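You operate a simulated robot arm through the tools that you are given. There is no shell and no other tool.

The job below is to be done with a simulated robot arm. You get a single attempt, and the scene is never put back.

## Task
Add one orange scoop from the dish to the MIX jar and close it.
Fine: tare the jar first; scoop back; press the lid on; spill nothing. Set down upright: orange scoop.

Only the result counts: the job must be done as asked and must still hold three seconds after the hand-in. Knocking over, shifting, dropping, spilling or breaking anything else fails it. Lids that push on must go on centred and level and be pressed home; caps that screw on are set level and turned clockwise until they are tight.

## Robot
A 7-joint arm with a two-finger parallel gripper, fixed in place. Base frame: the origin is on the floor under the middle of its stand, x ahead of it, y to its left, z up; the work surface is at about z = 900. Readings come in mm, degrees, newtons and seconds.
It reaches about 1479 mm from its shoulder. Its first joint turns from -166.0 to 166.0 degrees. Payload 4.4 kg.
Tool frame: the origin (TCP) lies between the finger pads and is the grasp point; the fingertips stand 23 mm ahead of it; z points along the fingers, y is the line along which they close. Largest opening 94 mm; finger width 38, thickness 10; the body of the gripper, 54 by 96 mm, starts 39 mm behind the TCP.
Orientation is that of the tool frame in the base frame, as a unit quaternion [x, y, z, w]. With the fingers straight down and closing along the base's y, the tool's x points along the base's -x, its y along +y and its z along -z.

## Interface
- The arm moves only by the tool arm_command. Its argument "commands" is one flat list of numbers, 7 for each row, row after row: the shift along the tool's x, y, z in cm, then the turn, a rotation vector about the tool's x, y, z in degrees, then the finger opening in cm, from 0 to 9.4. In form: [dx, dy, dz, ax, ay, az, hand, dx, dy, dz, ax, ay, az, hand, ...]. A call has 1 to 20 rows; each row is the pose to reach, as a shift and turn from the pose commanded when the call began, along the tool's axes at that moment. Each row takes 0.2 s and may step no farther than 50 mm and 8.6 degrees from the row before; otherwise, or with a gripper value out of range, the whole call is refused. A pose out of reach is approached as far as the arm can. The call stops where the force on the tool passes 40 N (or 10 N more than at its start, if that is more) or the arm is blocked; 0.2 s more then pass. The fingers move at their own pace (about 72 mm/s each) and stop on an object; they squeeze with about 21 N. The grip force told is the motor's: it shows also when the fingers shut on nothing. Time passes only in rows, and 0.2 s behind the last, so rows that repeat a pose let the fingers close. The reply holds the time, the measured pose of the TCP, the force on the tool along the base axes, the opening and the grip force, in the units named above and with some noise, with the torque about the TCP (base axes, N m) and any sound that the robot's microphone picked up.
- Cameras (640 x 400 px; columns grow to the right, rows downward): "scene" is fixed at [211, -499.3, 1671.6]; the picture's right is [0.24, -0.97, 0.00], its down [-0.53, -0.13, -0.84] and it looks along [0.81, 0.20, -0.54] (base axes); focal length 330 px, centre (320, 200). "wrist" rides on the gripper at [86, 16, -74] in the tool frame; the picture's right is [-0.18, 0.98, 0.00], its down [-0.58, -0.11, -0.81] and it looks along [-0.79, -0.15, 0.59] (tool axes); focal length 243 px, centre (320, 200). There is no depth. A picture from a camera that has moved, and an enlarged one, comes with that camera's place and axes in the base frame and with its lens. The place of the scene camera against the robot may be out by one fixed shift of up to 12 mm in any direction.
- get_image(camera): a new picture of that camera. No time passes.
- close_up(camera, box): a new picture of the part [left, top, right, bottom] of that camera's present view, enlarged. No time passes.
- close_job(): hands the job in; it is judged then, once.

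Places have to be worked out from the pictures, the camera data and where the tool is seen. Open the gripper and draw the arm clear of the work before you hand the job in, unless the task says otherwise.

The tools are called after ">>>" by a JSON object that holds its "fn" and its "kwargs". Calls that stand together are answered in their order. arm_command: Moves the arm, as the interface text tells. Its arguments: {"type":"object","properties":{"commands":{"type":"array","items":{"type":"number"}}},"required":["commands"]} The other tools are called the same way: get_image (camera) takes a picture; close_up (camera, box) takes an enlarged picture of a part of a camera's view; close_job () hands the job in.

At the start:

```text
time: 0.0
position: [887.0, -3.8, 1324.9]
ee_rot: [-0.001, 1.0, 0.0, 0.0]
ft_force: [0.5, -0.1, -0.7]
torque: [0.02, -0.04, 0.03]
opening: 94.0
finger_force: 0.1
```

scene: 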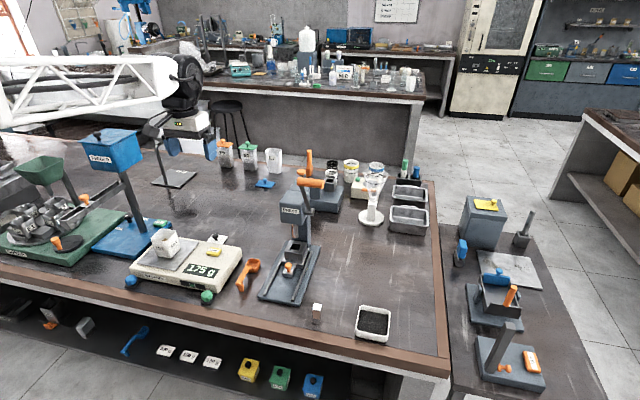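
wrist: 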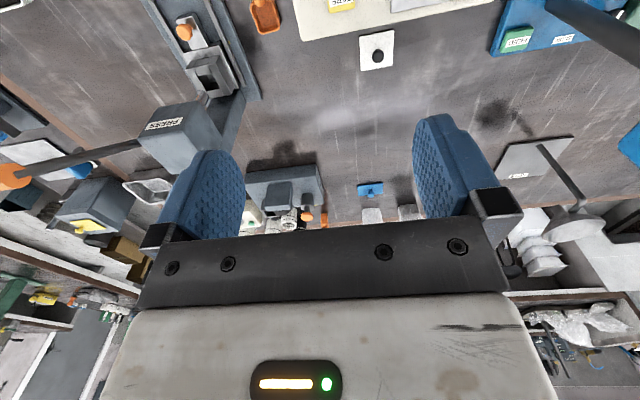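

I'll start by inspecting the scene with enlarged views before moving anything.

>>> {"fn": "close_up", "kwargs": {"camera": "scene", "box": [110, 210, 270, 310]}}

>>> {"fn": "close_up", "kwargs": {"camera": "scene", "box": [230, 170, 410, 350]}}

>>> {"fn": "close_up", "kwargs": {"camera": "scene", "box": [200, 120, 440, 240]}}

>>> {"fn": "close_up", "kwargs": {"camera": "scene", "box": [0, 120, 200, 280]}}

>>> {"fn": "close_up", "kwargs": {"camera": "scene", "box": [440, 180, 600, 400]}}

>>> {"fn": "close_up", "kwargs": {"camera": "scene", "box": [20, 300, 340, 400]}}

```text
4.00 times, centred on (190, 260) of scene
camera zoom: at [211.0, -499.3, 1671.6], right [0.24, -0.97, 0.0], down [-0.53, -0.13, -0.84], along [0.81, 0.2, -0.54], focal length 1319 px, centre (840, -40)
```

zoom: 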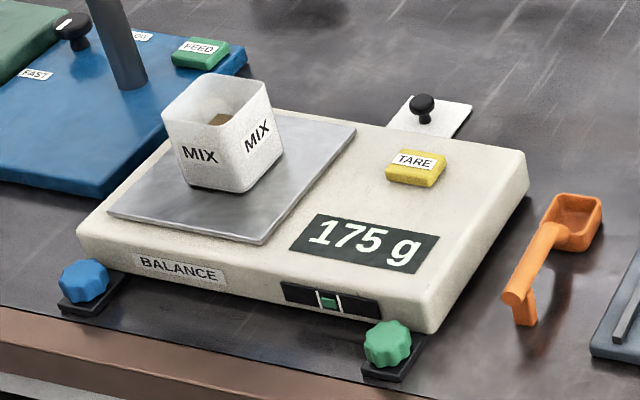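

```text
2.22 times, centred on (320, 260) of scene
camera zoom: at [211.0, -499.3, 1671.6], right [0.24, -0.97, 0.0], down [-0.53, -0.13, -0.84], along [0.81, 0.2, -0.54], focal length 733 px, centre (320, 67)
```

zoom: 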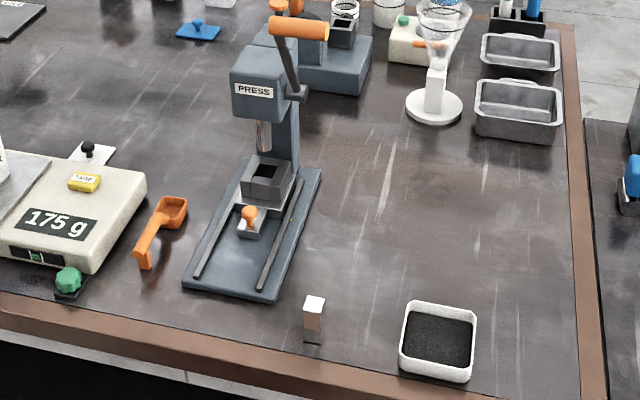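

```text
2.67 times, centred on (320, 180) of scene
camera zoom: at [211.0, -499.3, 1671.6], right [0.24, -0.97, 0.0], down [-0.53, -0.13, -0.84], along [0.81, 0.2, -0.54], focal length 879 px, centre (320, 253)
```

zoom: 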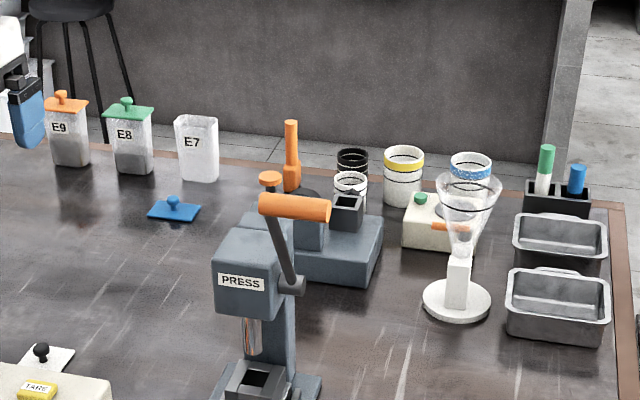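

```text
2.50 times, centred on (100, 200) of scene
camera zoom: at [211.0, -499.3, 1671.6], right [0.24, -0.97, 0.0], down [-0.53, -0.13, -0.84], along [0.81, 0.2, -0.54], focal length 824 px, centre (870, 200)
```

zoom: 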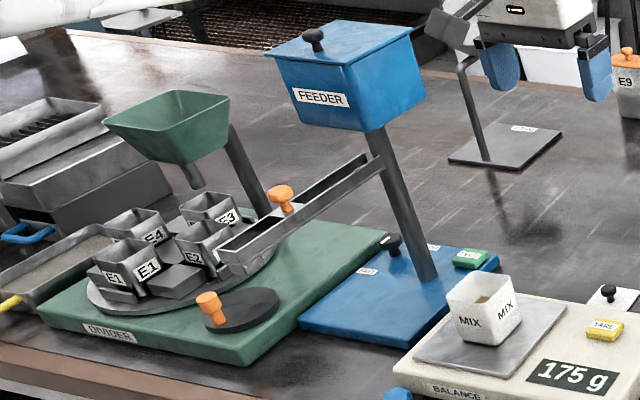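

```text
1.82 times, centred on (520, 290) of scene
camera zoom: at [211.0, -499.3, 1671.6], right [0.24, -0.97, 0.0], down [-0.53, -0.13, -0.84], along [0.81, 0.2, -0.54], focal length 600 px, centre (-44, 36)
```

zoom: 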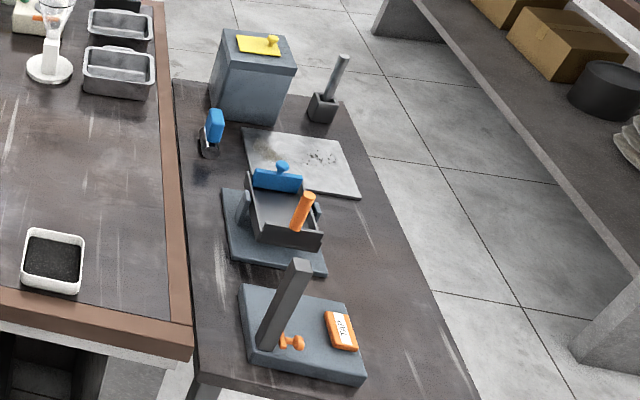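

```text
2.00 times, centred on (180, 350) of scene
camera zoom: at [211.0, -499.3, 1671.6], right [0.24, -0.97, 0.0], down [-0.53, -0.13, -0.84], along [0.81, 0.2, -0.54], focal length 659 px, centre (600, -100)
```

zoom: 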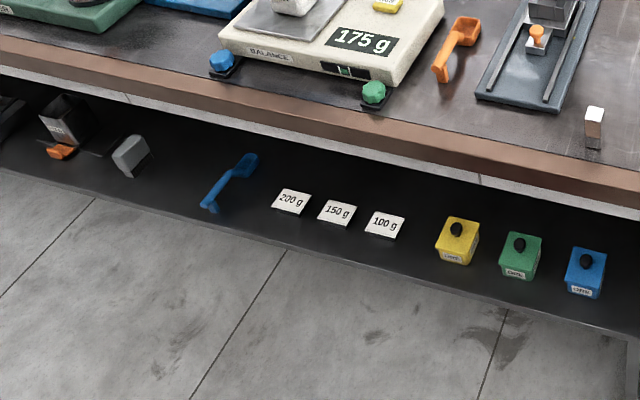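

Jar MIX sits on the balance (reads 175 g), the orange scoop is right of it, the lid (white plate with black knob) behind it, and the powder dish is at the front right. I'll zoom in harder on each before moving.

>>> {"fn": "close_up", "kwargs": {"camera": "scene", "box": [225, 245, 275, 300]}}

>>> {"fn": "close_up", "kwargs": {"camera": "scene", "box": [300, 290, 400, 352]}}

>>> {"fn": "close_up", "kwargs": {"camera": "scene", "box": [140, 220, 200, 265]}}

>>> {"fn": "close_up", "kwargs": {"camera": "scene", "box": [190, 225, 240, 265]}}

>>> {"fn": "close_up", "kwargs": {"camera": "scene", "box": [170, 260, 250, 310]}}

>>> {"fn": "close_up", "kwargs": {"camera": "wrist", "box": [220, 0, 460, 120]}}

```text
7.27 times, centred on (250, 272) of scene
camera zoom: at [211.0, -499.3, 1671.6], right [0.24, -0.97, 0.0], down [-0.53, -0.13, -0.84], along [0.81, 0.2, -0.54], focal length 2398 px, centre (829, -327)
```

zoom: 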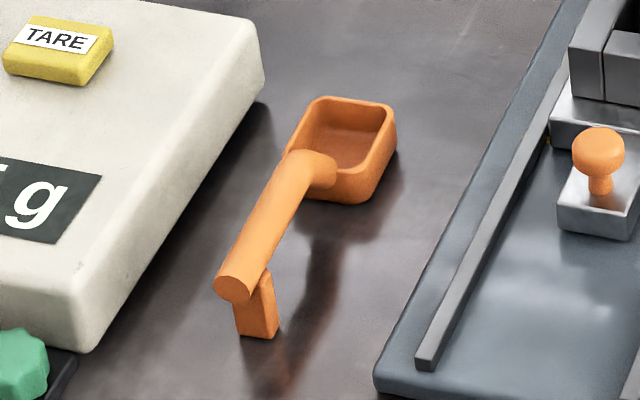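

```text
6.40 times, centred on (350, 321) of scene
camera zoom: at [211.0, -499.3, 1671.6], right [0.24, -0.97, 0.0], down [-0.53, -0.13, -0.84], along [0.81, 0.2, -0.54], focal length 2110 px, centre (128, -574)
```

zoom: 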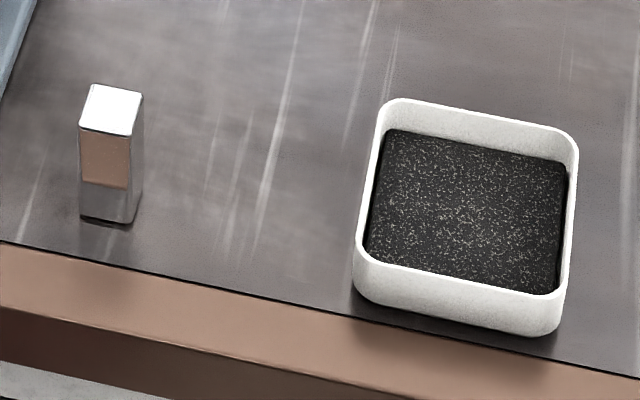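

```text
8.89 times, centred on (170, 242) of scene
camera zoom: at [211.0, -499.3, 1671.6], right [0.24, -0.97, 0.0], down [-0.53, -0.13, -0.84], along [0.81, 0.2, -0.54], focal length 2931 px, centre (1653, -178)
```

zoom: 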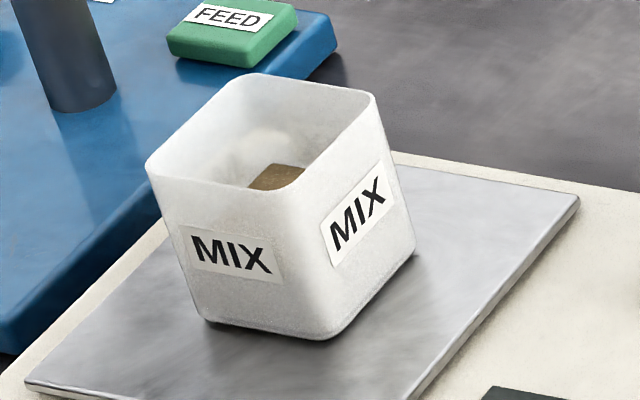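

```text
10.00 times, centred on (215, 245) of scene
camera zoom: at [211.0, -499.3, 1671.6], right [0.24, -0.97, 0.0], down [-0.53, -0.13, -0.84], along [0.81, 0.2, -0.54], focal length 3297 px, centre (1370, -250)
```

zoom: 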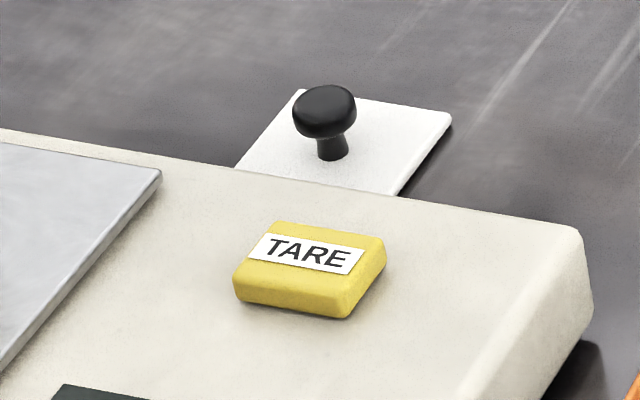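

```text
8.00 times, centred on (210, 285) of scene
camera zoom: at [211.0, -499.3, 1671.6], right [0.24, -0.97, 0.0], down [-0.53, -0.13, -0.84], along [0.81, 0.2, -0.54], focal length 2638 px, centre (1200, -480)
```

zoom: 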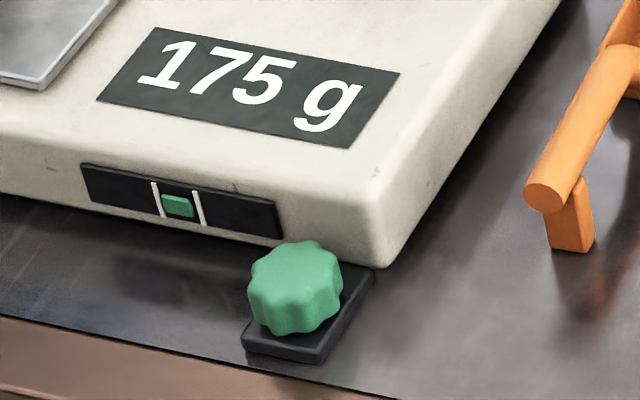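

```text
2.67 times, centred on (340, 60) of wrist
camera zoom: at [800.2, 12.5, 1400.1], right [0.18, 0.98, 0.0], down [0.58, -0.11, 0.81], along [0.79, -0.15, -0.59], focal length 647 px, centre (267, 573)
```

zoom: 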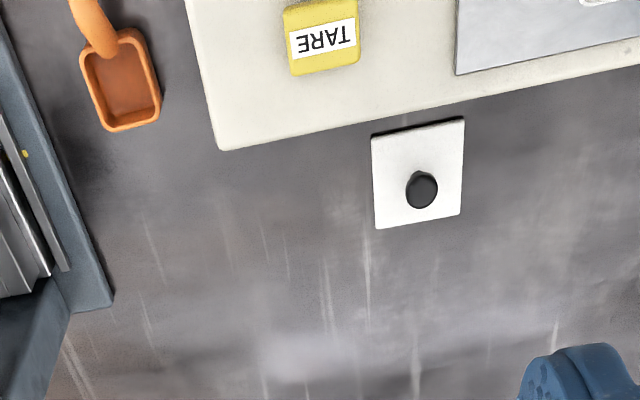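

The balance's level indicator sits between its marks, and the wrist view places TARE at about (918, 23), the lid at (1017, 79). I move over the TARE button with fingers closing, staying well above.

>>> {"fn": "arm_command", "kwargs": {"commands": [-0.8, 0.7, 4.5, 0, 0, 0, 6, -1.6, 1.4, 9, 0, 0, 0, 3, -2.4, 2.1, 13.5, 0, 0, 0, 0, -3.0, 2.6, 18, 0, 0, 0, 0, -3.0, 2.6, 22, 0, 0, 0, 0, -3.0, 2.6, 25, 0, 0, 0, 0]}}

```text
time: 1.4
position: [914.9, 21.6, 1077.2]
ee_rot: [0.0, 1.0, -0.001, 0.0]
ft_force: [0.6, -0.4, 0.7]
torque: [0.02, 0.01, 0.02]
opening: 0.0
finger_force: 20.8
```

The gripper is above TARE at z≈1077; I take pictures to check the alignment.

>>> {"fn": "get_image", "kwargs": {"camera": "wrist"}}

>>> {"fn": "close_up", "kwargs": {"camera": "scene", "box": [130, 160, 290, 310]}}

```text
taken
camera wrist: at [829.6, 37.9, 1150.6], right [0.18, 0.98, 0.0], down [0.58, -0.11, 0.81], along [0.79, -0.15, -0.59], focal length 243 px, centre (320, 200)
```

wrist: 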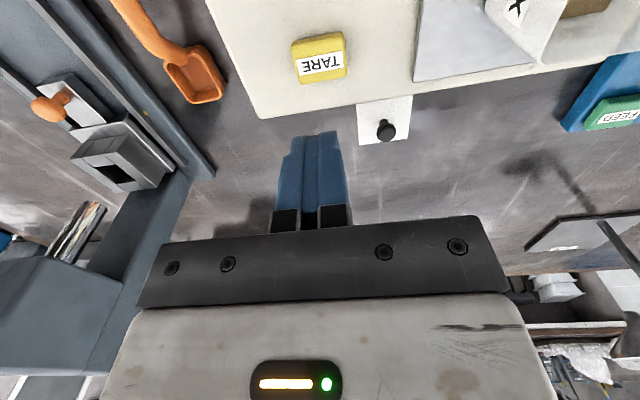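

```text
2.67 times, centred on (210, 235) of scene
camera zoom: at [211.0, -499.3, 1671.6], right [0.24, -0.97, 0.0], down [-0.53, -0.13, -0.84], along [0.81, 0.2, -0.54], focal length 879 px, centre (613, 107)
```

zoom: 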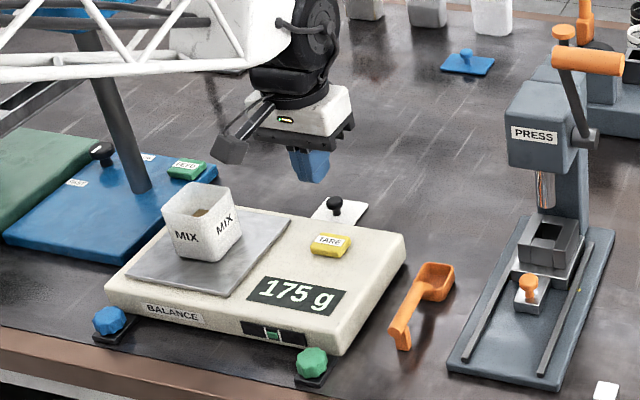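

The TARE button projects to about (920, 21) in the wrist view, so I shift 4 mm forward and descend to just above it (fingertips z≈965).

>>> {"fn": "arm_command", "kwargs": {"commands": [-0.4, 0, 4, 0, 0, 0, 0, -0.4, 0, 7, 0, 0, 0, 0, -0.4, 0, 8.9, 0, 0, 0, 0, -0.4, 0, 8.9, 0, 0, 0, 0]}}

>>> {"fn": "close_up", "kwargs": {"camera": "scene", "box": [180, 210, 260, 270]}}

>>> {"fn": "get_image", "kwargs": {"camera": "wrist"}}

```text
time: 2.4
position: [920.0, 23.5, 985.9]
ee_rot: [0.001, 1.0, 0.0, 0.0]
ft_force: [0.0, 0.2, -0.5]
torque: [0.01, 0.01, 0.0]
opening: 0.0
finger_force: 21.4
```

```text
6.67 times, centred on (220, 240) of scene
camera zoom: at [211.0, -499.3, 1671.6], right [0.24, -0.97, 0.0], down [-0.53, -0.13, -0.84], along [0.81, 0.2, -0.54], focal length 2198 px, centre (987, -67)
```

zoom: 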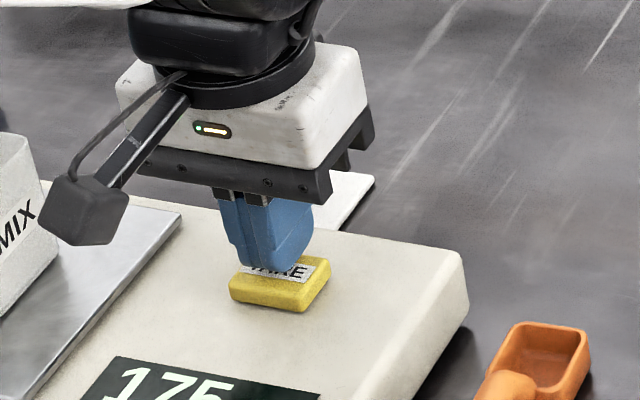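

```text
taken
camera wrist: at [833.9, 38.6, 1059.4], right [0.18, 0.98, 0.0], down [0.58, -0.11, 0.81], along [0.79, -0.15, -0.59], focal length 243 px, centre (320, 200)
```

wrist: 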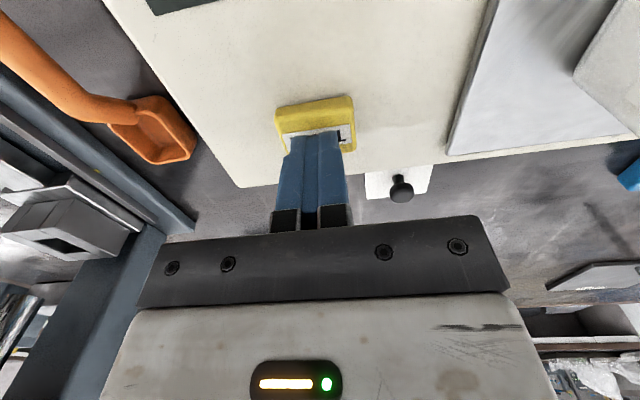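

Fingers are above the button with around 10 mm to go; I descend in fine steps to press it.

>>> {"fn": "arm_command", "kwargs": {"commands": [0.2, 0, 0.3, 0, 0, 0, 0, 0.2, 0, 0.5, 0, 0, 0, 0, 0.2, 0, 0.7, 0, 0, 0, 0, 0.2, 0, 0.9, 0, 0, 0, 0, 0.2, 0, 1.0, 0, 0, 0, 0]}}

```text
time: 3.6
position: [918.6, 22.1, 976.4]
ee_rot: [0.0, 1.0, 0.0, 0.0]
ft_force: [-0.9, -1.3, 1.6]
torque: [-0.02, 0.03, 0.04]
opening: 0.0
finger_force: 21.2
heard: click
```

I heard a click with a small contact force; check the display.

>>> {"fn": "close_up", "kwargs": {"camera": "scene", "box": [140, 210, 270, 300]}}

```text
4.44 times, centred on (205, 255) of scene
camera zoom: at [211.0, -499.3, 1671.6], right [0.24, -0.97, 0.0], down [-0.53, -0.13, -0.84], along [0.81, 0.2, -0.54], focal length 1465 px, centre (831, -44)
```

zoom: 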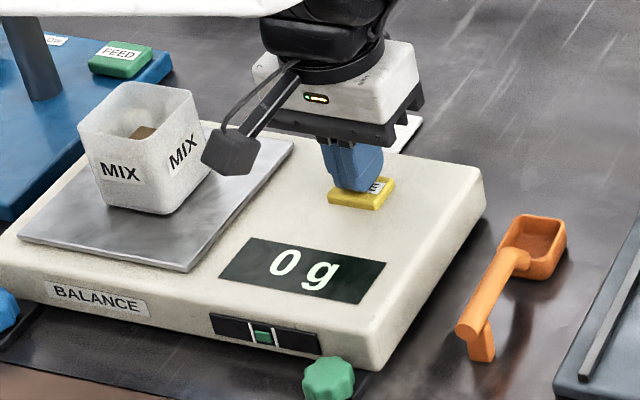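

Display reads 0 g: tared. I lift off and move back and right to get a clear wrist view of the scoop.

>>> {"fn": "arm_command", "kwargs": {"commands": [0, 0, -2, 0, 0, 0, 0, 0, 0, -6, 0, 0, 0, 0, 2, -2, -10, 0, 0, 0, 2, 5, -5, -12.4, 0, 0, 0, 4, 8, -8, -12.4, 0, 0, 0, 6, 11, -11, -12.4, 0, 0, 0, 8, 12.8, -12.7, -12.4, 0, 0, 0, 9.4, 12.8, -12.7, -12.4, 0, 0, 0, 9.4]}}

>>> {"fn": "get_image", "kwargs": {"camera": "wrist"}}

>>> {"fn": "close_up", "kwargs": {"camera": "scene", "box": [130, 200, 290, 310]}}

```text
time: 5.4
position: [789.6, -106.7, 1100.8]
ee_rot: [0.0, 1.0, 0.0, 0.001]
ft_force: [-0.5, 0.7, -0.3]
torque: [-0.02, 0.03, -0.02]
opening: 94.2
finger_force: 0.0
```

```text
taken
camera wrist: at [704.0, -90.7, 1174.0], right [0.18, 0.98, 0.0], down [0.58, -0.11, 0.81], along [0.79, -0.15, -0.59], focal length 243 px, centre (320, 200)
```

wrist: 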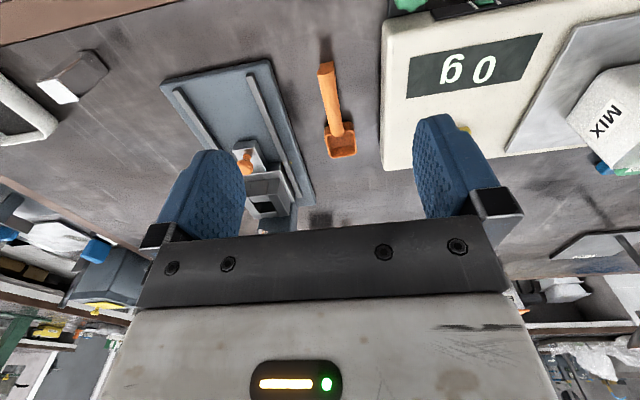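

```text
3.64 times, centred on (210, 255) of scene
camera zoom: at [211.0, -499.3, 1671.6], right [0.24, -0.97, 0.0], down [-0.53, -0.13, -0.84], along [0.81, 0.2, -0.54], focal length 1199 px, centre (720, 0)
```

zoom: 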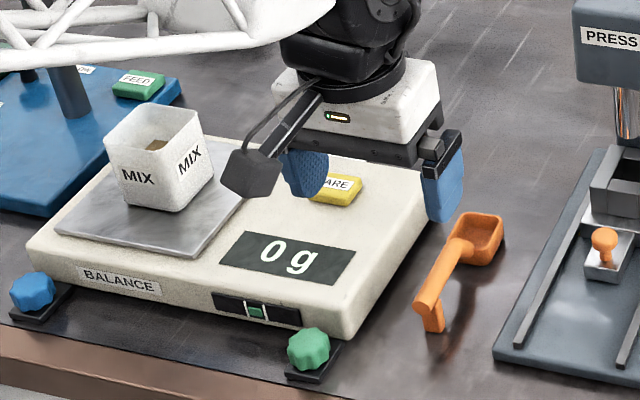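

>>> {"fn": "close_up", "kwargs": {"camera": "wrist", "box": [270, 40, 420, 170]}}

```text
3.08 times, centred on (345, 105) of wrist
camera zoom: at [704.0, -90.7, 1174.0], right [0.18, 0.98, 0.0], down [0.58, -0.11, 0.81], along [0.79, -0.15, -0.59], focal length 746 px, centre (243, 492)
```

zoom: 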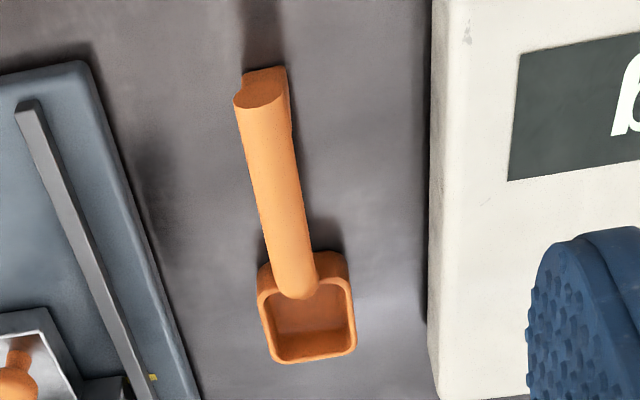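

The scoop's handle runs almost along x from about (814, −106) to the bowl at about (912, −102), handle centre near z≈943. I'll tilt the tool 40° (fingers pointing forward-down) and come to a pre-grasp point behind and above the handle with a limited opening of 50 mm, so the fingers clear the balance.

>>> {"fn": "arm_command", "kwargs": {"commands": [0, 0.05, 1, 0, -8, 0, 7, -0.2, 0.1, 3, 0, -16, 0, 5, -0.4, 0.1, 5, 0, -24, 0, 5, -0.6, 0.1, 7, 0, -32, 0, 5, -0.74, 0.1, 9, 0, -40, 0, 5, -0.74, 0.1, 9, 0, -40, 0, 5]}}

>>> {"fn": "get_image", "kwargs": {"camera": "wrist"}}

>>> {"fn": "close_up", "kwargs": {"camera": "scene", "box": [180, 200, 300, 310]}}

```text
time: 6.8
position: [798.2, -105.7, 1011.6]
ee_rot: [0.0, 0.94, 0.0, 0.342]
ft_force: [-0.5, -0.3, 0.3]
torque: [0.03, -0.01, 0.02]
opening: 50.0
finger_force: 0.0
```

```text
taken
camera wrist: at [683.9, -89.9, 1012.4], right [0.14, 0.98, 0.12], down [-0.07, -0.11, 0.99], along [0.99, -0.15, 0.06], focal length 243 px, centre (320, 200)
```

wrist: 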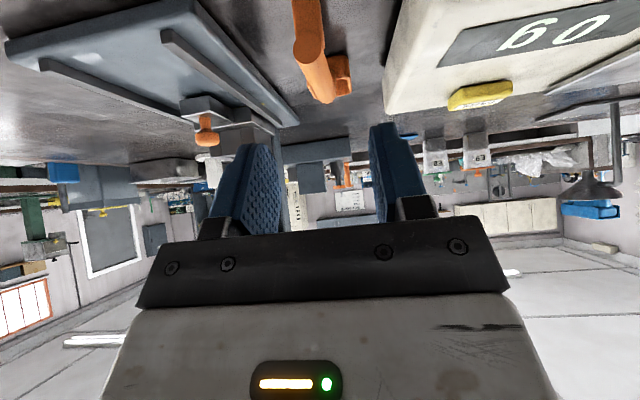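

```text
3.64 times, centred on (240, 255) of scene
camera zoom: at [211.0, -499.3, 1671.6], right [0.24, -0.97, 0.0], down [-0.53, -0.13, -0.84], along [0.81, 0.2, -0.54], focal length 1199 px, centre (611, 0)
```

zoom: 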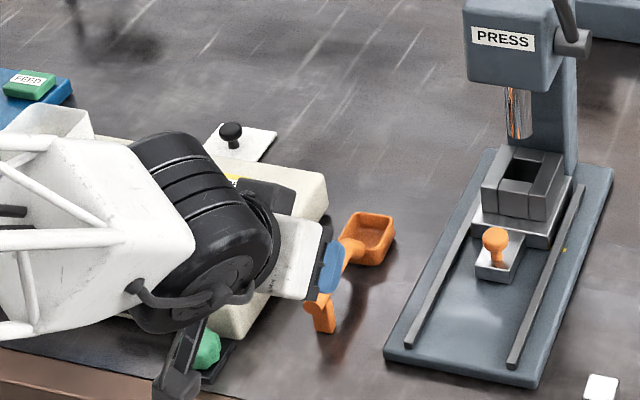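

>>> {"fn": "close_up", "kwargs": {"camera": "wrist", "box": [250, 0, 410, 120]}}

```text
3.33 times, centred on (330, 60) of wrist
camera zoom: at [683.9, -89.9, 1012.4], right [0.14, 0.98, 0.12], down [-0.07, -0.11, 0.99], along [0.99, -0.15, 0.06], focal length 809 px, centre (287, 667)
```

zoom: 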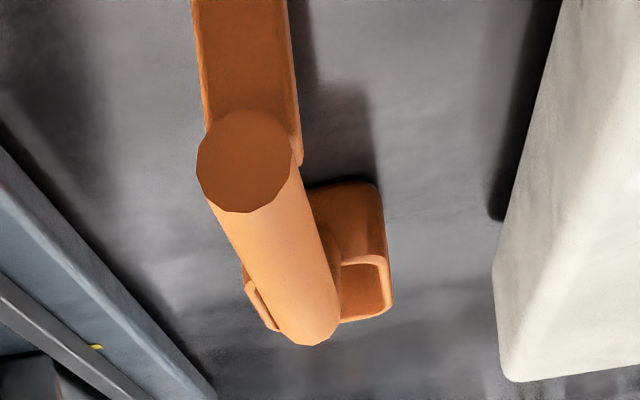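

Stereo from the two wrist views puts the handle axis at z≈937 (x 817–892, y≈−106), the bowl at x 895–938 with rim z≈925. I advance along the tool axis to straddle the handle at about (850, −105.6, 940).

>>> {"fn": "arm_command", "kwargs": {"commands": [0.64, 0, 2.5, 0, 0, 0, 5, 0.64, 0, 5, 0, 0, 0, 5, 0.64, 0, 7, 0, 0, 0, 5, 0.64, 0, 8.2, 0, 0, 0, 5, 0.64, 0, 8.8, 0, 0, 0, 5, 0.64, 0, 8.8, 0, 0, 0, 5]}}

>>> {"fn": "get_image", "kwargs": {"camera": "wrist"}}

>>> {"fn": "close_up", "kwargs": {"camera": "scene", "box": [180, 220, 290, 310]}}

```text
time: 8.2
position: [849.6, -104.9, 939.4]
ee_rot: [-0.001, 0.94, 0.0, 0.342]
ft_force: [0.7, 0.1, 0.4]
torque: [0.02, -0.01, 0.02]
opening: 50.0
finger_force: 0.2
```

```text
taken
camera wrist: at [735.6, -88.5, 940.8], right [0.14, 0.98, 0.12], down [-0.07, -0.11, 0.99], along [0.99, -0.15, 0.06], focal length 243 px, centre (320, 200)
```

wrist: 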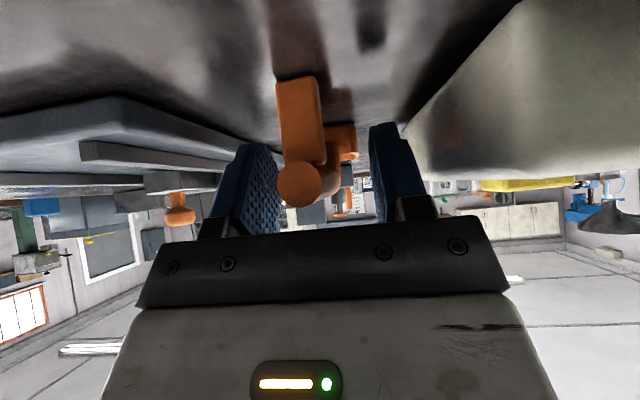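

```text
4.44 times, centred on (235, 265) of scene
camera zoom: at [211.0, -499.3, 1671.6], right [0.24, -0.97, 0.0], down [-0.53, -0.13, -0.84], along [0.81, 0.2, -0.54], focal length 1465 px, centre (698, -89)
```

zoom: 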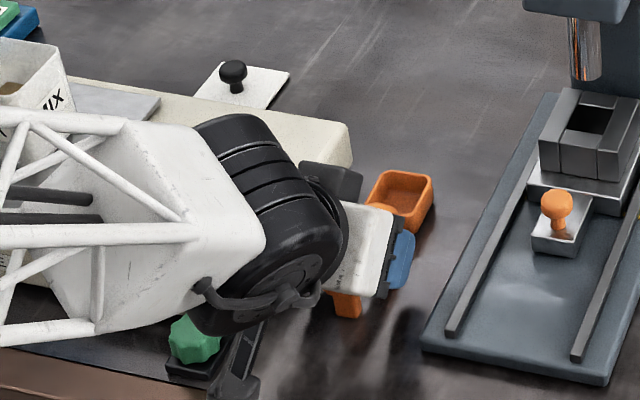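

The handle is centred between the pads. I close the fingers on it.

>>> {"fn": "arm_command", "kwargs": {"commands": [0, 0, 0, 0, 0, 0, 3, 0, 0, 0, 0, 0, 0, 1.5, 0, 0, 0, 0, 0, 0, 0.5, 0, 0, 0, 0, 0, 0, 0, 0, 0, 0, 0, 0, 0, 0]}}

>>> {"fn": "get_image", "kwargs": {"camera": "wrist"}}

```text
time: 9.4
position: [850.3, -104.7, 940.1]
ee_rot: [0.0, 0.94, 0.0, 0.342]
ft_force: [-1.2, 0.1, -0.1]
torque: [-0.01, 0.02, 0.02]
opening: 15.1
finger_force: 20.9
```

```text
taken
camera wrist: at [735.5, -88.5, 940.9], right [0.14, 0.98, 0.12], down [-0.07, -0.11, 0.99], along [0.99, -0.15, 0.06], focal length 243 px, centre (320, 200)
```

wrist: 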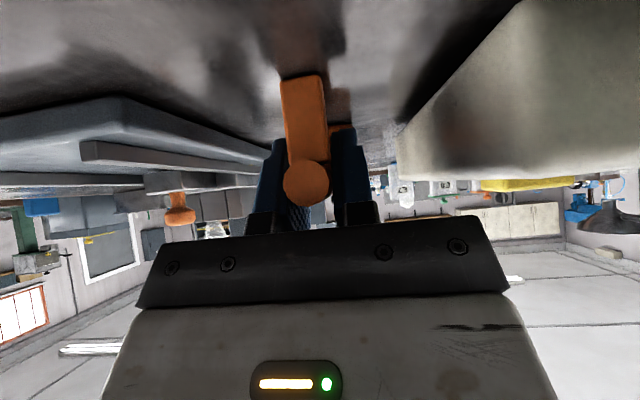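

Grip is firm at 15 mm opening. I lift straight up 120 mm and check that the scoop comes along.

>>> {"fn": "arm_command", "kwargs": {"commands": [-1.286, 0, -1.532, 0, 0, 0, 0, -3.86, 0, -4.6, 0, 0, 0, 0, -6.43, 0, -7.66, 0, 0, 0, 0, -7.72, 0, -9.19, 0, 0, 0, 0, -7.72, 0, -9.19, 0, 0, 0, 0]}}

>>> {"fn": "get_image", "kwargs": {"camera": "wrist"}}

>>> {"fn": "close_up", "kwargs": {"camera": "scene", "box": [170, 190, 310, 300]}}

```text
time: 10.6
position: [848.9, -104.1, 1060.4]
ee_rot: [0.0, 0.94, 0.0, 0.342]
ft_force: [0.6, -0.3, 0.2]
torque: [0.04, -0.01, -0.01]
opening: 0.0
finger_force: 20.5
```

```text
taken
camera wrist: at [735.2, -86.6, 1061.7], right [0.14, 0.98, 0.12], down [-0.07, -0.11, 0.99], along [0.99, -0.15, 0.06], focal length 243 px, centre (320, 200)
```

wrist: 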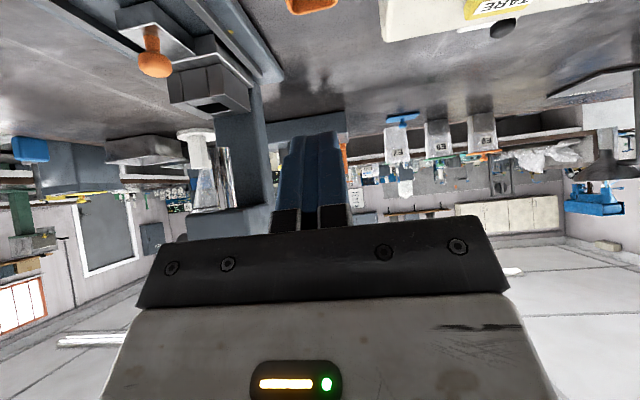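

```text
3.64 times, centred on (240, 245) of scene
camera zoom: at [211.0, -499.3, 1671.6], right [0.24, -0.97, 0.0], down [-0.53, -0.13, -0.84], along [0.81, 0.2, -0.54], focal length 1199 px, centre (611, 36)
```

zoom: 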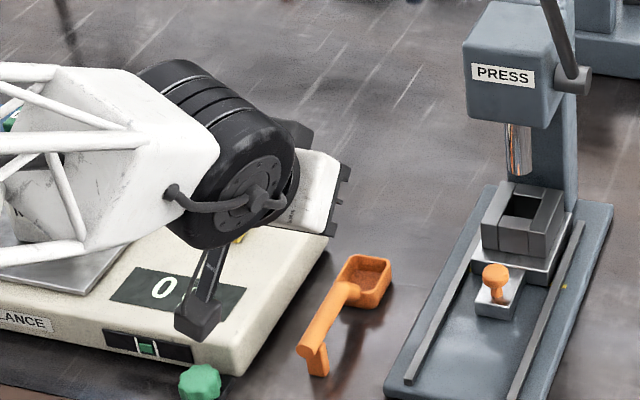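

The fingers closed to 0 — the scoop slipped out and stayed on the table, upright but perhaps moved back a little. I return to the earlier viewing pose to re-measure it.

>>> {"fn": "arm_command", "kwargs": {"commands": [2, 0, 0.1, 0, 0, 0, 2, 4.5, 0, 0.3, 0, 0, 0, 4, 6, 0, 0.4, 0, 0, 0, 5, 7.06, 0, 0.47, 0, 0, 0, 5, 7.06, 0, 0.47, 0, 0, 0, 5]}}

>>> {"fn": "close_up", "kwargs": {"camera": "wrist", "box": [250, 0, 410, 120]}}

>>> {"fn": "close_up", "kwargs": {"camera": "scene", "box": [225, 245, 275, 300]}}

```text
time: 11.8
position: [797.1, -102.7, 1010.2]
ee_rot: [0.0, 0.939, 0.0, 0.343]
ft_force: [0.6, -0.6, -0.6]
torque: [-0.02, -0.02, -0.02]
opening: 50.0
finger_force: 0.1
```

```text
3.33 times, centred on (330, 60) of wrist
camera zoom: at [684.1, -87.3, 1010.8], right [0.14, 0.98, 0.12], down [-0.07, -0.11, 0.99], along [0.99, -0.15, 0.06], focal length 809 px, centre (287, 667)
```

zoom: 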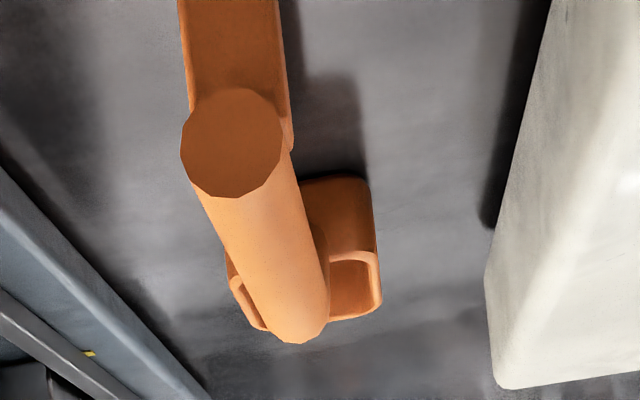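

```text
7.27 times, centred on (250, 272) of scene
camera zoom: at [211.0, -499.3, 1671.6], right [0.24, -0.97, 0.0], down [-0.53, -0.13, -0.84], along [0.81, 0.2, -0.54], focal length 2398 px, centre (829, -327)
```

zoom: 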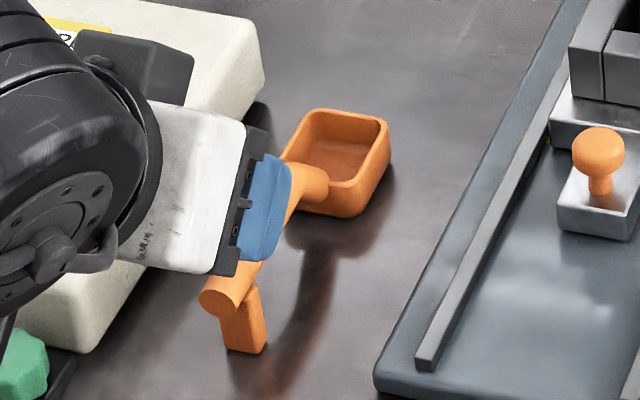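

The scoop is upright, about 8 mm further back (handle end x≈809). My pads probably overlapped the foot under the handle, so I re-grasp farther forward, at x≈853.

>>> {"fn": "arm_command", "kwargs": {"commands": [0.28, -0.2, 2.5, 0, 0, 0, 5, 0.28, -0.2, 5, 0, 0, 0, 5, 0.28, -0.2, 7, 0, 0, 0, 5, 0.28, -0.2, 8.3, 0, 0, 0, 5, 0.28, -0.2, 8.97, 0, 0, 0, 5, 0.28, -0.2, 8.97, 0, 0, 0, 5]}}

>>> {"fn": "get_image", "kwargs": {"camera": "wrist"}}

>>> {"fn": "close_up", "kwargs": {"camera": "scene", "box": [210, 240, 280, 300]}}

```text
time: 13.2
position: [854.5, -104.6, 939.5]
ee_rot: [0.0, 0.94, -0.001, 0.342]
ft_force: [0.1, 0.7, 0.5]
torque: [0.0, -0.01, 0.02]
opening: 50.3
finger_force: 0.1
```

```text
taken
camera wrist: at [740.9, -88.8, 940.5], right [0.14, 0.98, 0.12], down [-0.07, -0.11, 0.99], along [0.99, -0.15, 0.06], focal length 243 px, centre (320, 200)
```

wrist: 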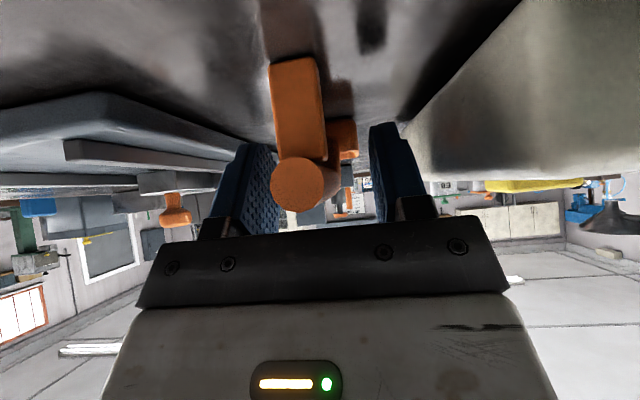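

```text
6.67 times, centred on (245, 270) of scene
camera zoom: at [211.0, -499.3, 1671.6], right [0.24, -0.97, 0.0], down [-0.53, -0.13, -0.84], along [0.81, 0.2, -0.54], focal length 2198 px, centre (820, -267)
```

zoom: 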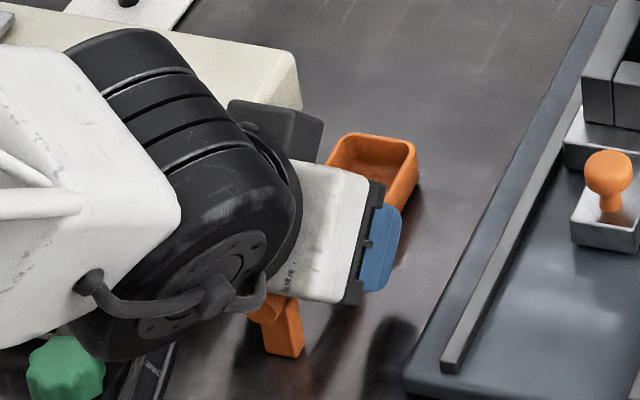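

>>> {"fn": "arm_command", "kwargs": {"commands": [0, 0, 0, 0, 0, 0, 3, 0, 0, 0, 0, 0, 0, 1.5, 0, 0, 0, 0, 0, 0, 0, 0, 0, 0, 0, 0, 0, 0, 0, 0, 0, 0, 0, 0, 0, 0, 0, 0, 0, 0, 0, 0]}}

>>> {"fn": "get_image", "kwargs": {"camera": "wrist"}}

```text
time: 14.6
position: [854.7, -105.5, 939.6]
ee_rot: [0.0, 0.94, 0.0, 0.342]
ft_force: [0.0, 1.0, -0.2]
torque: [0.03, -0.02, 0.01]
opening: 15.2
finger_force: 21.3
```

```text
taken
camera wrist: at [740.8, -88.8, 940.7], right [0.14, 0.98, 0.12], down [-0.07, -0.11, 0.99], along [0.99, -0.15, 0.06], focal length 243 px, centre (320, 200)
```

wrist: 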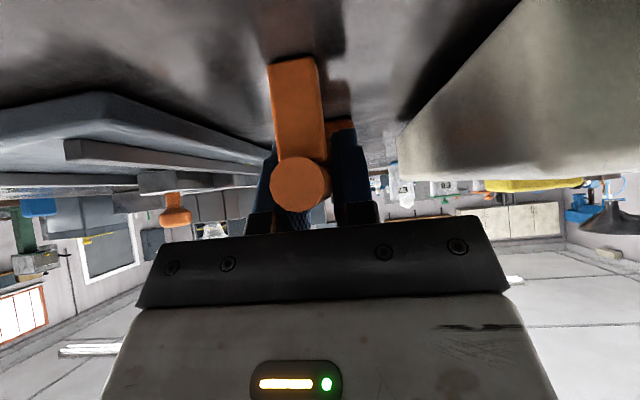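

Closed on 15 mm again. This time I lift slowly, 20 mm in all, and check the opening.

>>> {"fn": "arm_command", "kwargs": {"commands": [-0.129, 0, -0.153, 0, 0, 0, 0, -0.321, 0, -0.383, 0, 0, 0, 0, -0.514, 0, -0.613, 0, 0, 0, 0, -0.772, 0, -0.919, 0, 0, 0, 0, -1.029, 0, -1.226, 0, 0, 0, 0, -1.286, 0, -1.532, 0, 0, 0, 0]}}

>>> {"fn": "get_image", "kwargs": {"camera": "wrist"}}

>>> {"fn": "close_up", "kwargs": {"camera": "scene", "box": [210, 240, 280, 300]}}

```text
time: 16.0
position: [854.0, -104.8, 960.7]
ee_rot: [0.0, 0.939, 0.0, 0.343]
ft_force: [-0.1, -0.2, -0.2]
torque: [-0.01, 0.01, -0.01]
opening: 15.4
finger_force: 21.3
```

```text
taken
camera wrist: at [739.9, -89.2, 961.2], right [0.14, 0.98, 0.12], down [-0.07, -0.11, 0.99], along [0.99, -0.15, 0.06], focal length 243 px, centre (320, 200)
```

wrist: 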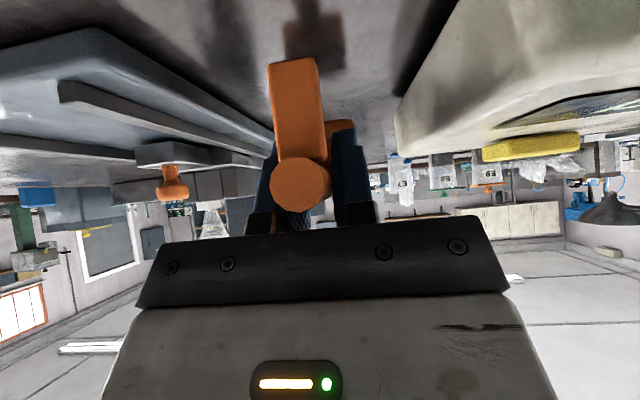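

```text
6.67 times, centred on (245, 270) of scene
camera zoom: at [211.0, -499.3, 1671.6], right [0.24, -0.97, 0.0], down [-0.53, -0.13, -0.84], along [0.81, 0.2, -0.54], focal length 2198 px, centre (820, -267)
```

zoom: 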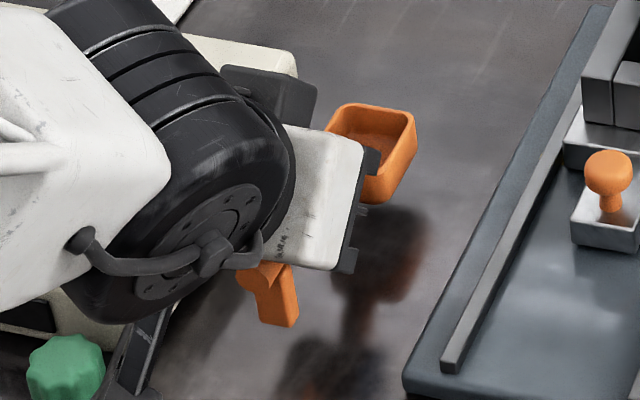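

The scoop is held level and firm. I keep lifting gently to z≈1090.

>>> {"fn": "arm_command", "kwargs": {"commands": [-0.257, 0, -0.306, 0, 0, 0, 0, -0.772, 0, -0.919, 0, 0, 0, 0, -1.543, 0, -1.838, 0, 0, 0, 0, -2.572, 0, -3.064, 0, 0, 0, 0, -3.6, 0, -4.29, 0, 0, 0, 0, -4.63, 0, -5.515, 0, 0, 0, 0, -5.66, 0, -6.74, 0, 0, 0, 0, -6.69, 0, -7.966, 0, 0, 0, 0, -7.46, 0, -8.886, 0, 0, 0, 0, -7.97, 0, -9.498, 0, 0, 0, 0, -8.23, 0, -9.805, 0, 0, 0, 0, -8.36, 0, -9.96, 0, 0, 0, 0]}}

>>> {"fn": "close_up", "kwargs": {"camera": "scene", "box": [200, 180, 300, 280]}}

>>> {"fn": "close_up", "kwargs": {"camera": "scene", "box": [260, 140, 440, 320]}}

```text
time: 18.6
position: [853.9, -106.7, 1090.5]
ee_rot: [0.0, 0.94, 0.001, 0.342]
ft_force: [0.1, -0.2, -0.4]
torque: [-0.01, -0.02, 0.01]
opening: 15.1
finger_force: 21.2
```

```text
4.00 times, centred on (250, 230) of scene
camera zoom: at [211.0, -499.3, 1671.6], right [0.24, -0.97, 0.0], down [-0.53, -0.13, -0.84], along [0.81, 0.2, -0.54], focal length 1319 px, centre (600, 80)
```

zoom: 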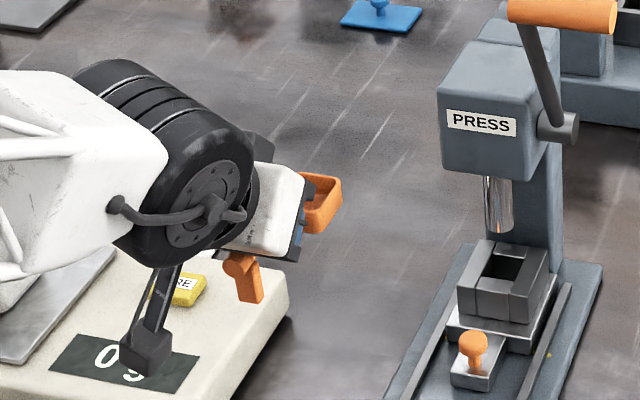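

```text
2.22 times, centred on (350, 230) of scene
camera zoom: at [211.0, -499.3, 1671.6], right [0.24, -0.97, 0.0], down [-0.53, -0.13, -0.84], along [0.81, 0.2, -0.54], focal length 733 px, centre (253, 133)
```

zoom: 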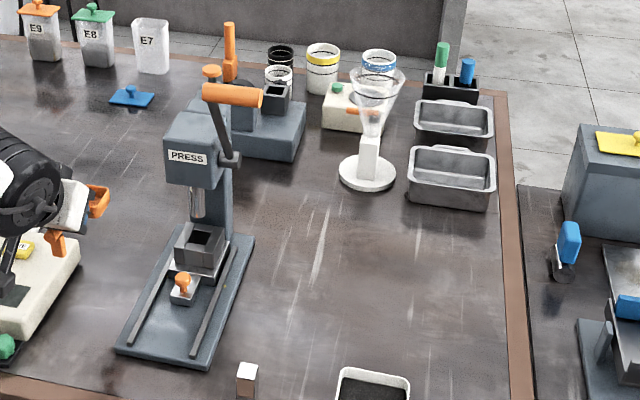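

Scoop still held. I draw back in x first (to stay clear of the press) and then carry it right toward the dish at z≈1090.

>>> {"fn": "arm_command", "kwargs": {"commands": [0.613, 0, -0.514, 0, 0, 0, 0, 1.838, 0, -1.543, 0, 0, 0, 0, 3.677, -0.6, -3.086, 0, 0, 0, 0, 5.975, -2.0, -5.015, 0, 0, 0, 0, 8.273, -4.4, -6.944, 0, 0, 0, 0, 10.11, -7.6, -8.488, 0, 0, 0, 0, 11.18, -11.4, -9.388, 0, 0, 0, 0, 11.49, -15.4, -9.645, 0, 0, 0, 0, 11.49, -19.4, -9.645, 0, 0, 0, 0, 11.49, -23.4, -9.645, 0, 0, 0, 0, 11.49, -27.4, -9.645, 0, 0, 0, 0, 11.49, -31.4, -9.645, 0, 0, 0, 0, 11.49, -35.0, -9.645, 0, 0, 0, 0, 11.49, -37.6, -9.645, 0, 0, 0, 0, 11.49, -39.2, -9.645, 0, 0, 0, 0, 11.49, -40.0, -9.645, 0, 0, 0, 0, 11.49, -40.0, -9.645, 0, 0, 0, 0]}}

>>> {"fn": "get_image", "kwargs": {"camera": "scene"}}

>>> {"fn": "get_image", "kwargs": {"camera": "wrist"}}

```text
time: 22.2
position: [704.2, -506.2, 1090.9]
ee_rot: [0.001, 0.94, 0.0, 0.342]
ft_force: [-0.4, 0.3, -0.6]
torque: [-0.03, 0.01, 0.01]
opening: 15.5
finger_force: 21.2
```

```text
taken
```

scene: 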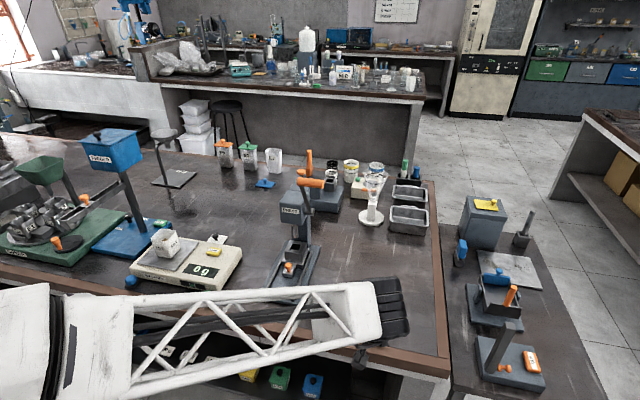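

```text
taken
camera wrist: at [590.2, -489.7, 1090.8], right [0.14, 0.98, 0.12], down [-0.07, -0.11, 0.99], along [0.99, -0.15, 0.06], focal length 243 px, centre (320, 200)
```

wrist: 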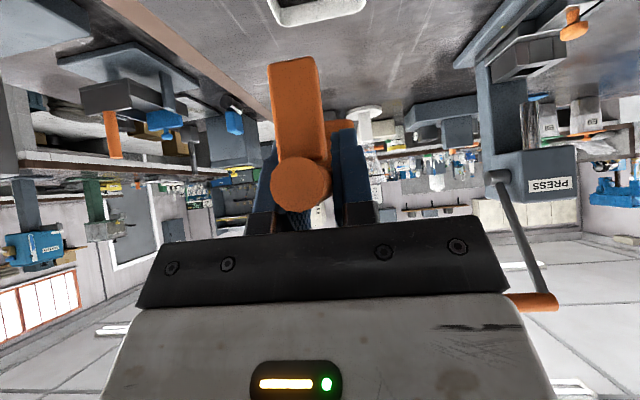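

The arm blocks the scene camera here, so I use the wrist camera: pitch the (empty) scoop nose-down 30° in place to look down at the dish.

>>> {"fn": "arm_command", "kwargs": {"commands": [0, 0, 0, 0, 5, 0, 0, 0, 0, 0, 0, 12, 0, 0, 0, 0, 0, 0, 19, 0, 0, 0, 0, 0, 0, 26, 0, 0, 0, 0, 0, 0, 30, 0, 0, 0, 0, 0, 0, 30, 0, 0]}}

>>> {"fn": "get_image", "kwargs": {"camera": "wrist"}}

>>> {"fn": "close_up", "kwargs": {"camera": "wrist", "box": [230, 0, 430, 140]}}

```text
time: 23.6
position: [704.4, -505.5, 1090.0]
ee_rot: [0.0, 0.996, 0.0, 0.086]
ft_force: [0.5, 0.3, -0.2]
torque: [0.01, 0.0, 0.01]
opening: 15.1
finger_force: 21.0
```

```text
taken
camera wrist: at [606.7, -489.3, 1148.2], right [0.18, 0.98, 0.03], down [0.43, -0.11, 0.89], along [0.88, -0.15, -0.45], focal length 243 px, centre (320, 200)
```

wrist: 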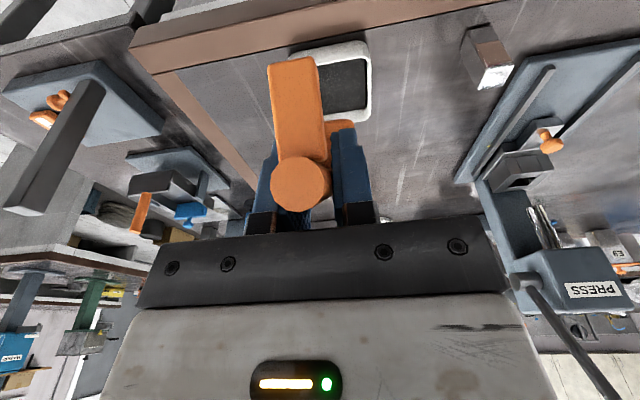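

```text
2.86 times, centred on (330, 70) of wrist
camera zoom: at [606.7, -489.3, 1148.2], right [0.18, 0.98, 0.03], down [0.43, -0.11, 0.89], along [0.88, -0.15, -0.45], focal length 693 px, centre (291, 571)
```

zoom: 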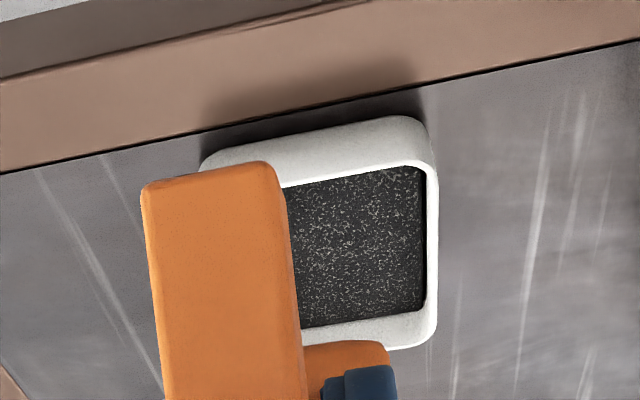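

The scoop's foot hides part of the dish; I shift 60 mm right and take two views at different heights to fix the dish's position and rim/powder heights.

>>> {"fn": "arm_command", "kwargs": {"commands": [0, -1, 0, 0, 0, 0, 0, 0, -3, 0, 0, 0, 0, 0, 0, -5, 0, 0, 0, 0, 0, 0, -6, 0, 0, 0, 0, 0, 0, -6, 0, 0, 0, 0, 0]}}

>>> {"fn": "close_up", "kwargs": {"camera": "wrist", "box": [310, 0, 470, 120]}}

>>> {"fn": "arm_command", "kwargs": {"commands": [-0.3, 0, 1, 0, 0, 0, 0, -0.9, 0, 3, 0, 0, 0, 0, -1.5, 0, 5, 0, 0, 0, 0, -1.5, 0, 7, 0, 0, 0, 0, -1.5, 0, 8, 0, 0, 0, 0, -1.5, 0, 8, 0, 0, 0, 0]}}

>>> {"fn": "get_image", "kwargs": {"camera": "wrist"}}

>>> {"fn": "close_up", "kwargs": {"camera": "wrist", "box": [310, 0, 470, 120]}}

```text
time: 24.8
position: [703.7, -567.5, 1089.1]
ee_rot: [0.0, 0.996, 0.0, 0.087]
ft_force: [-0.1, -0.3, -0.4]
torque: [-0.01, 0.0, -0.04]
opening: 15.1
finger_force: 20.9
```

```text
3.33 times, centred on (390, 60) of wrist
camera zoom: at [606.1, -550.3, 1147.0], right [0.18, 0.98, 0.03], down [0.43, -0.11, 0.9], along [0.88, -0.15, -0.44], focal length 809 px, centre (87, 667)
```

zoom: 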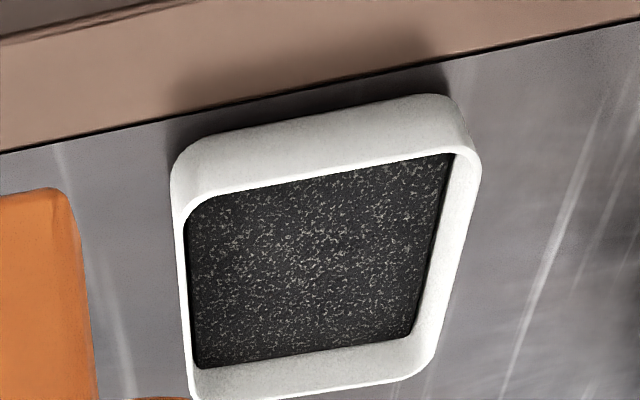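

```text
time: 26.2
position: [732.2, -565.7, 1012.5]
ee_rot: [0.0, 0.996, 0.0, 0.087]
ft_force: [0.3, 0.3, -1.3]
torque: [0.0, -0.03, 0.02]
opening: 15.3
finger_force: 20.5
```

```text
taken
camera wrist: at [635.0, -549.3, 1070.6], right [0.18, 0.98, 0.03], down [0.43, -0.11, 0.9], along [0.88, -0.15, -0.44], focal length 243 px, centre (320, 200)
```

wrist: 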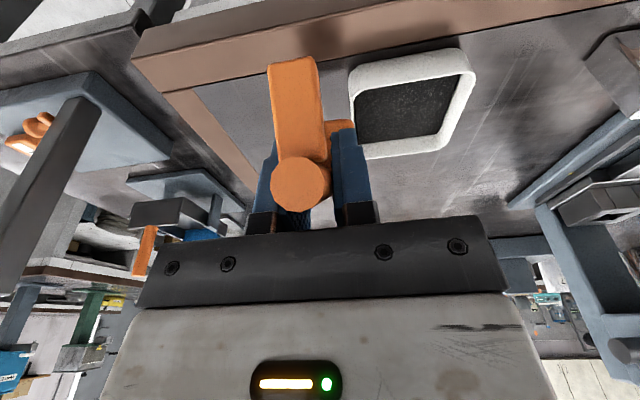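

```text
3.33 times, centred on (390, 60) of wrist
camera zoom: at [635.0, -549.3, 1070.6], right [0.18, 0.98, 0.03], down [0.43, -0.11, 0.9], along [0.88, -0.15, -0.44], focal length 809 px, centre (87, 667)
```

zoom: 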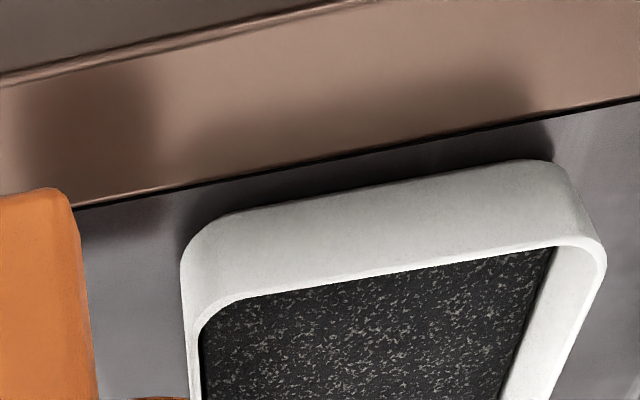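

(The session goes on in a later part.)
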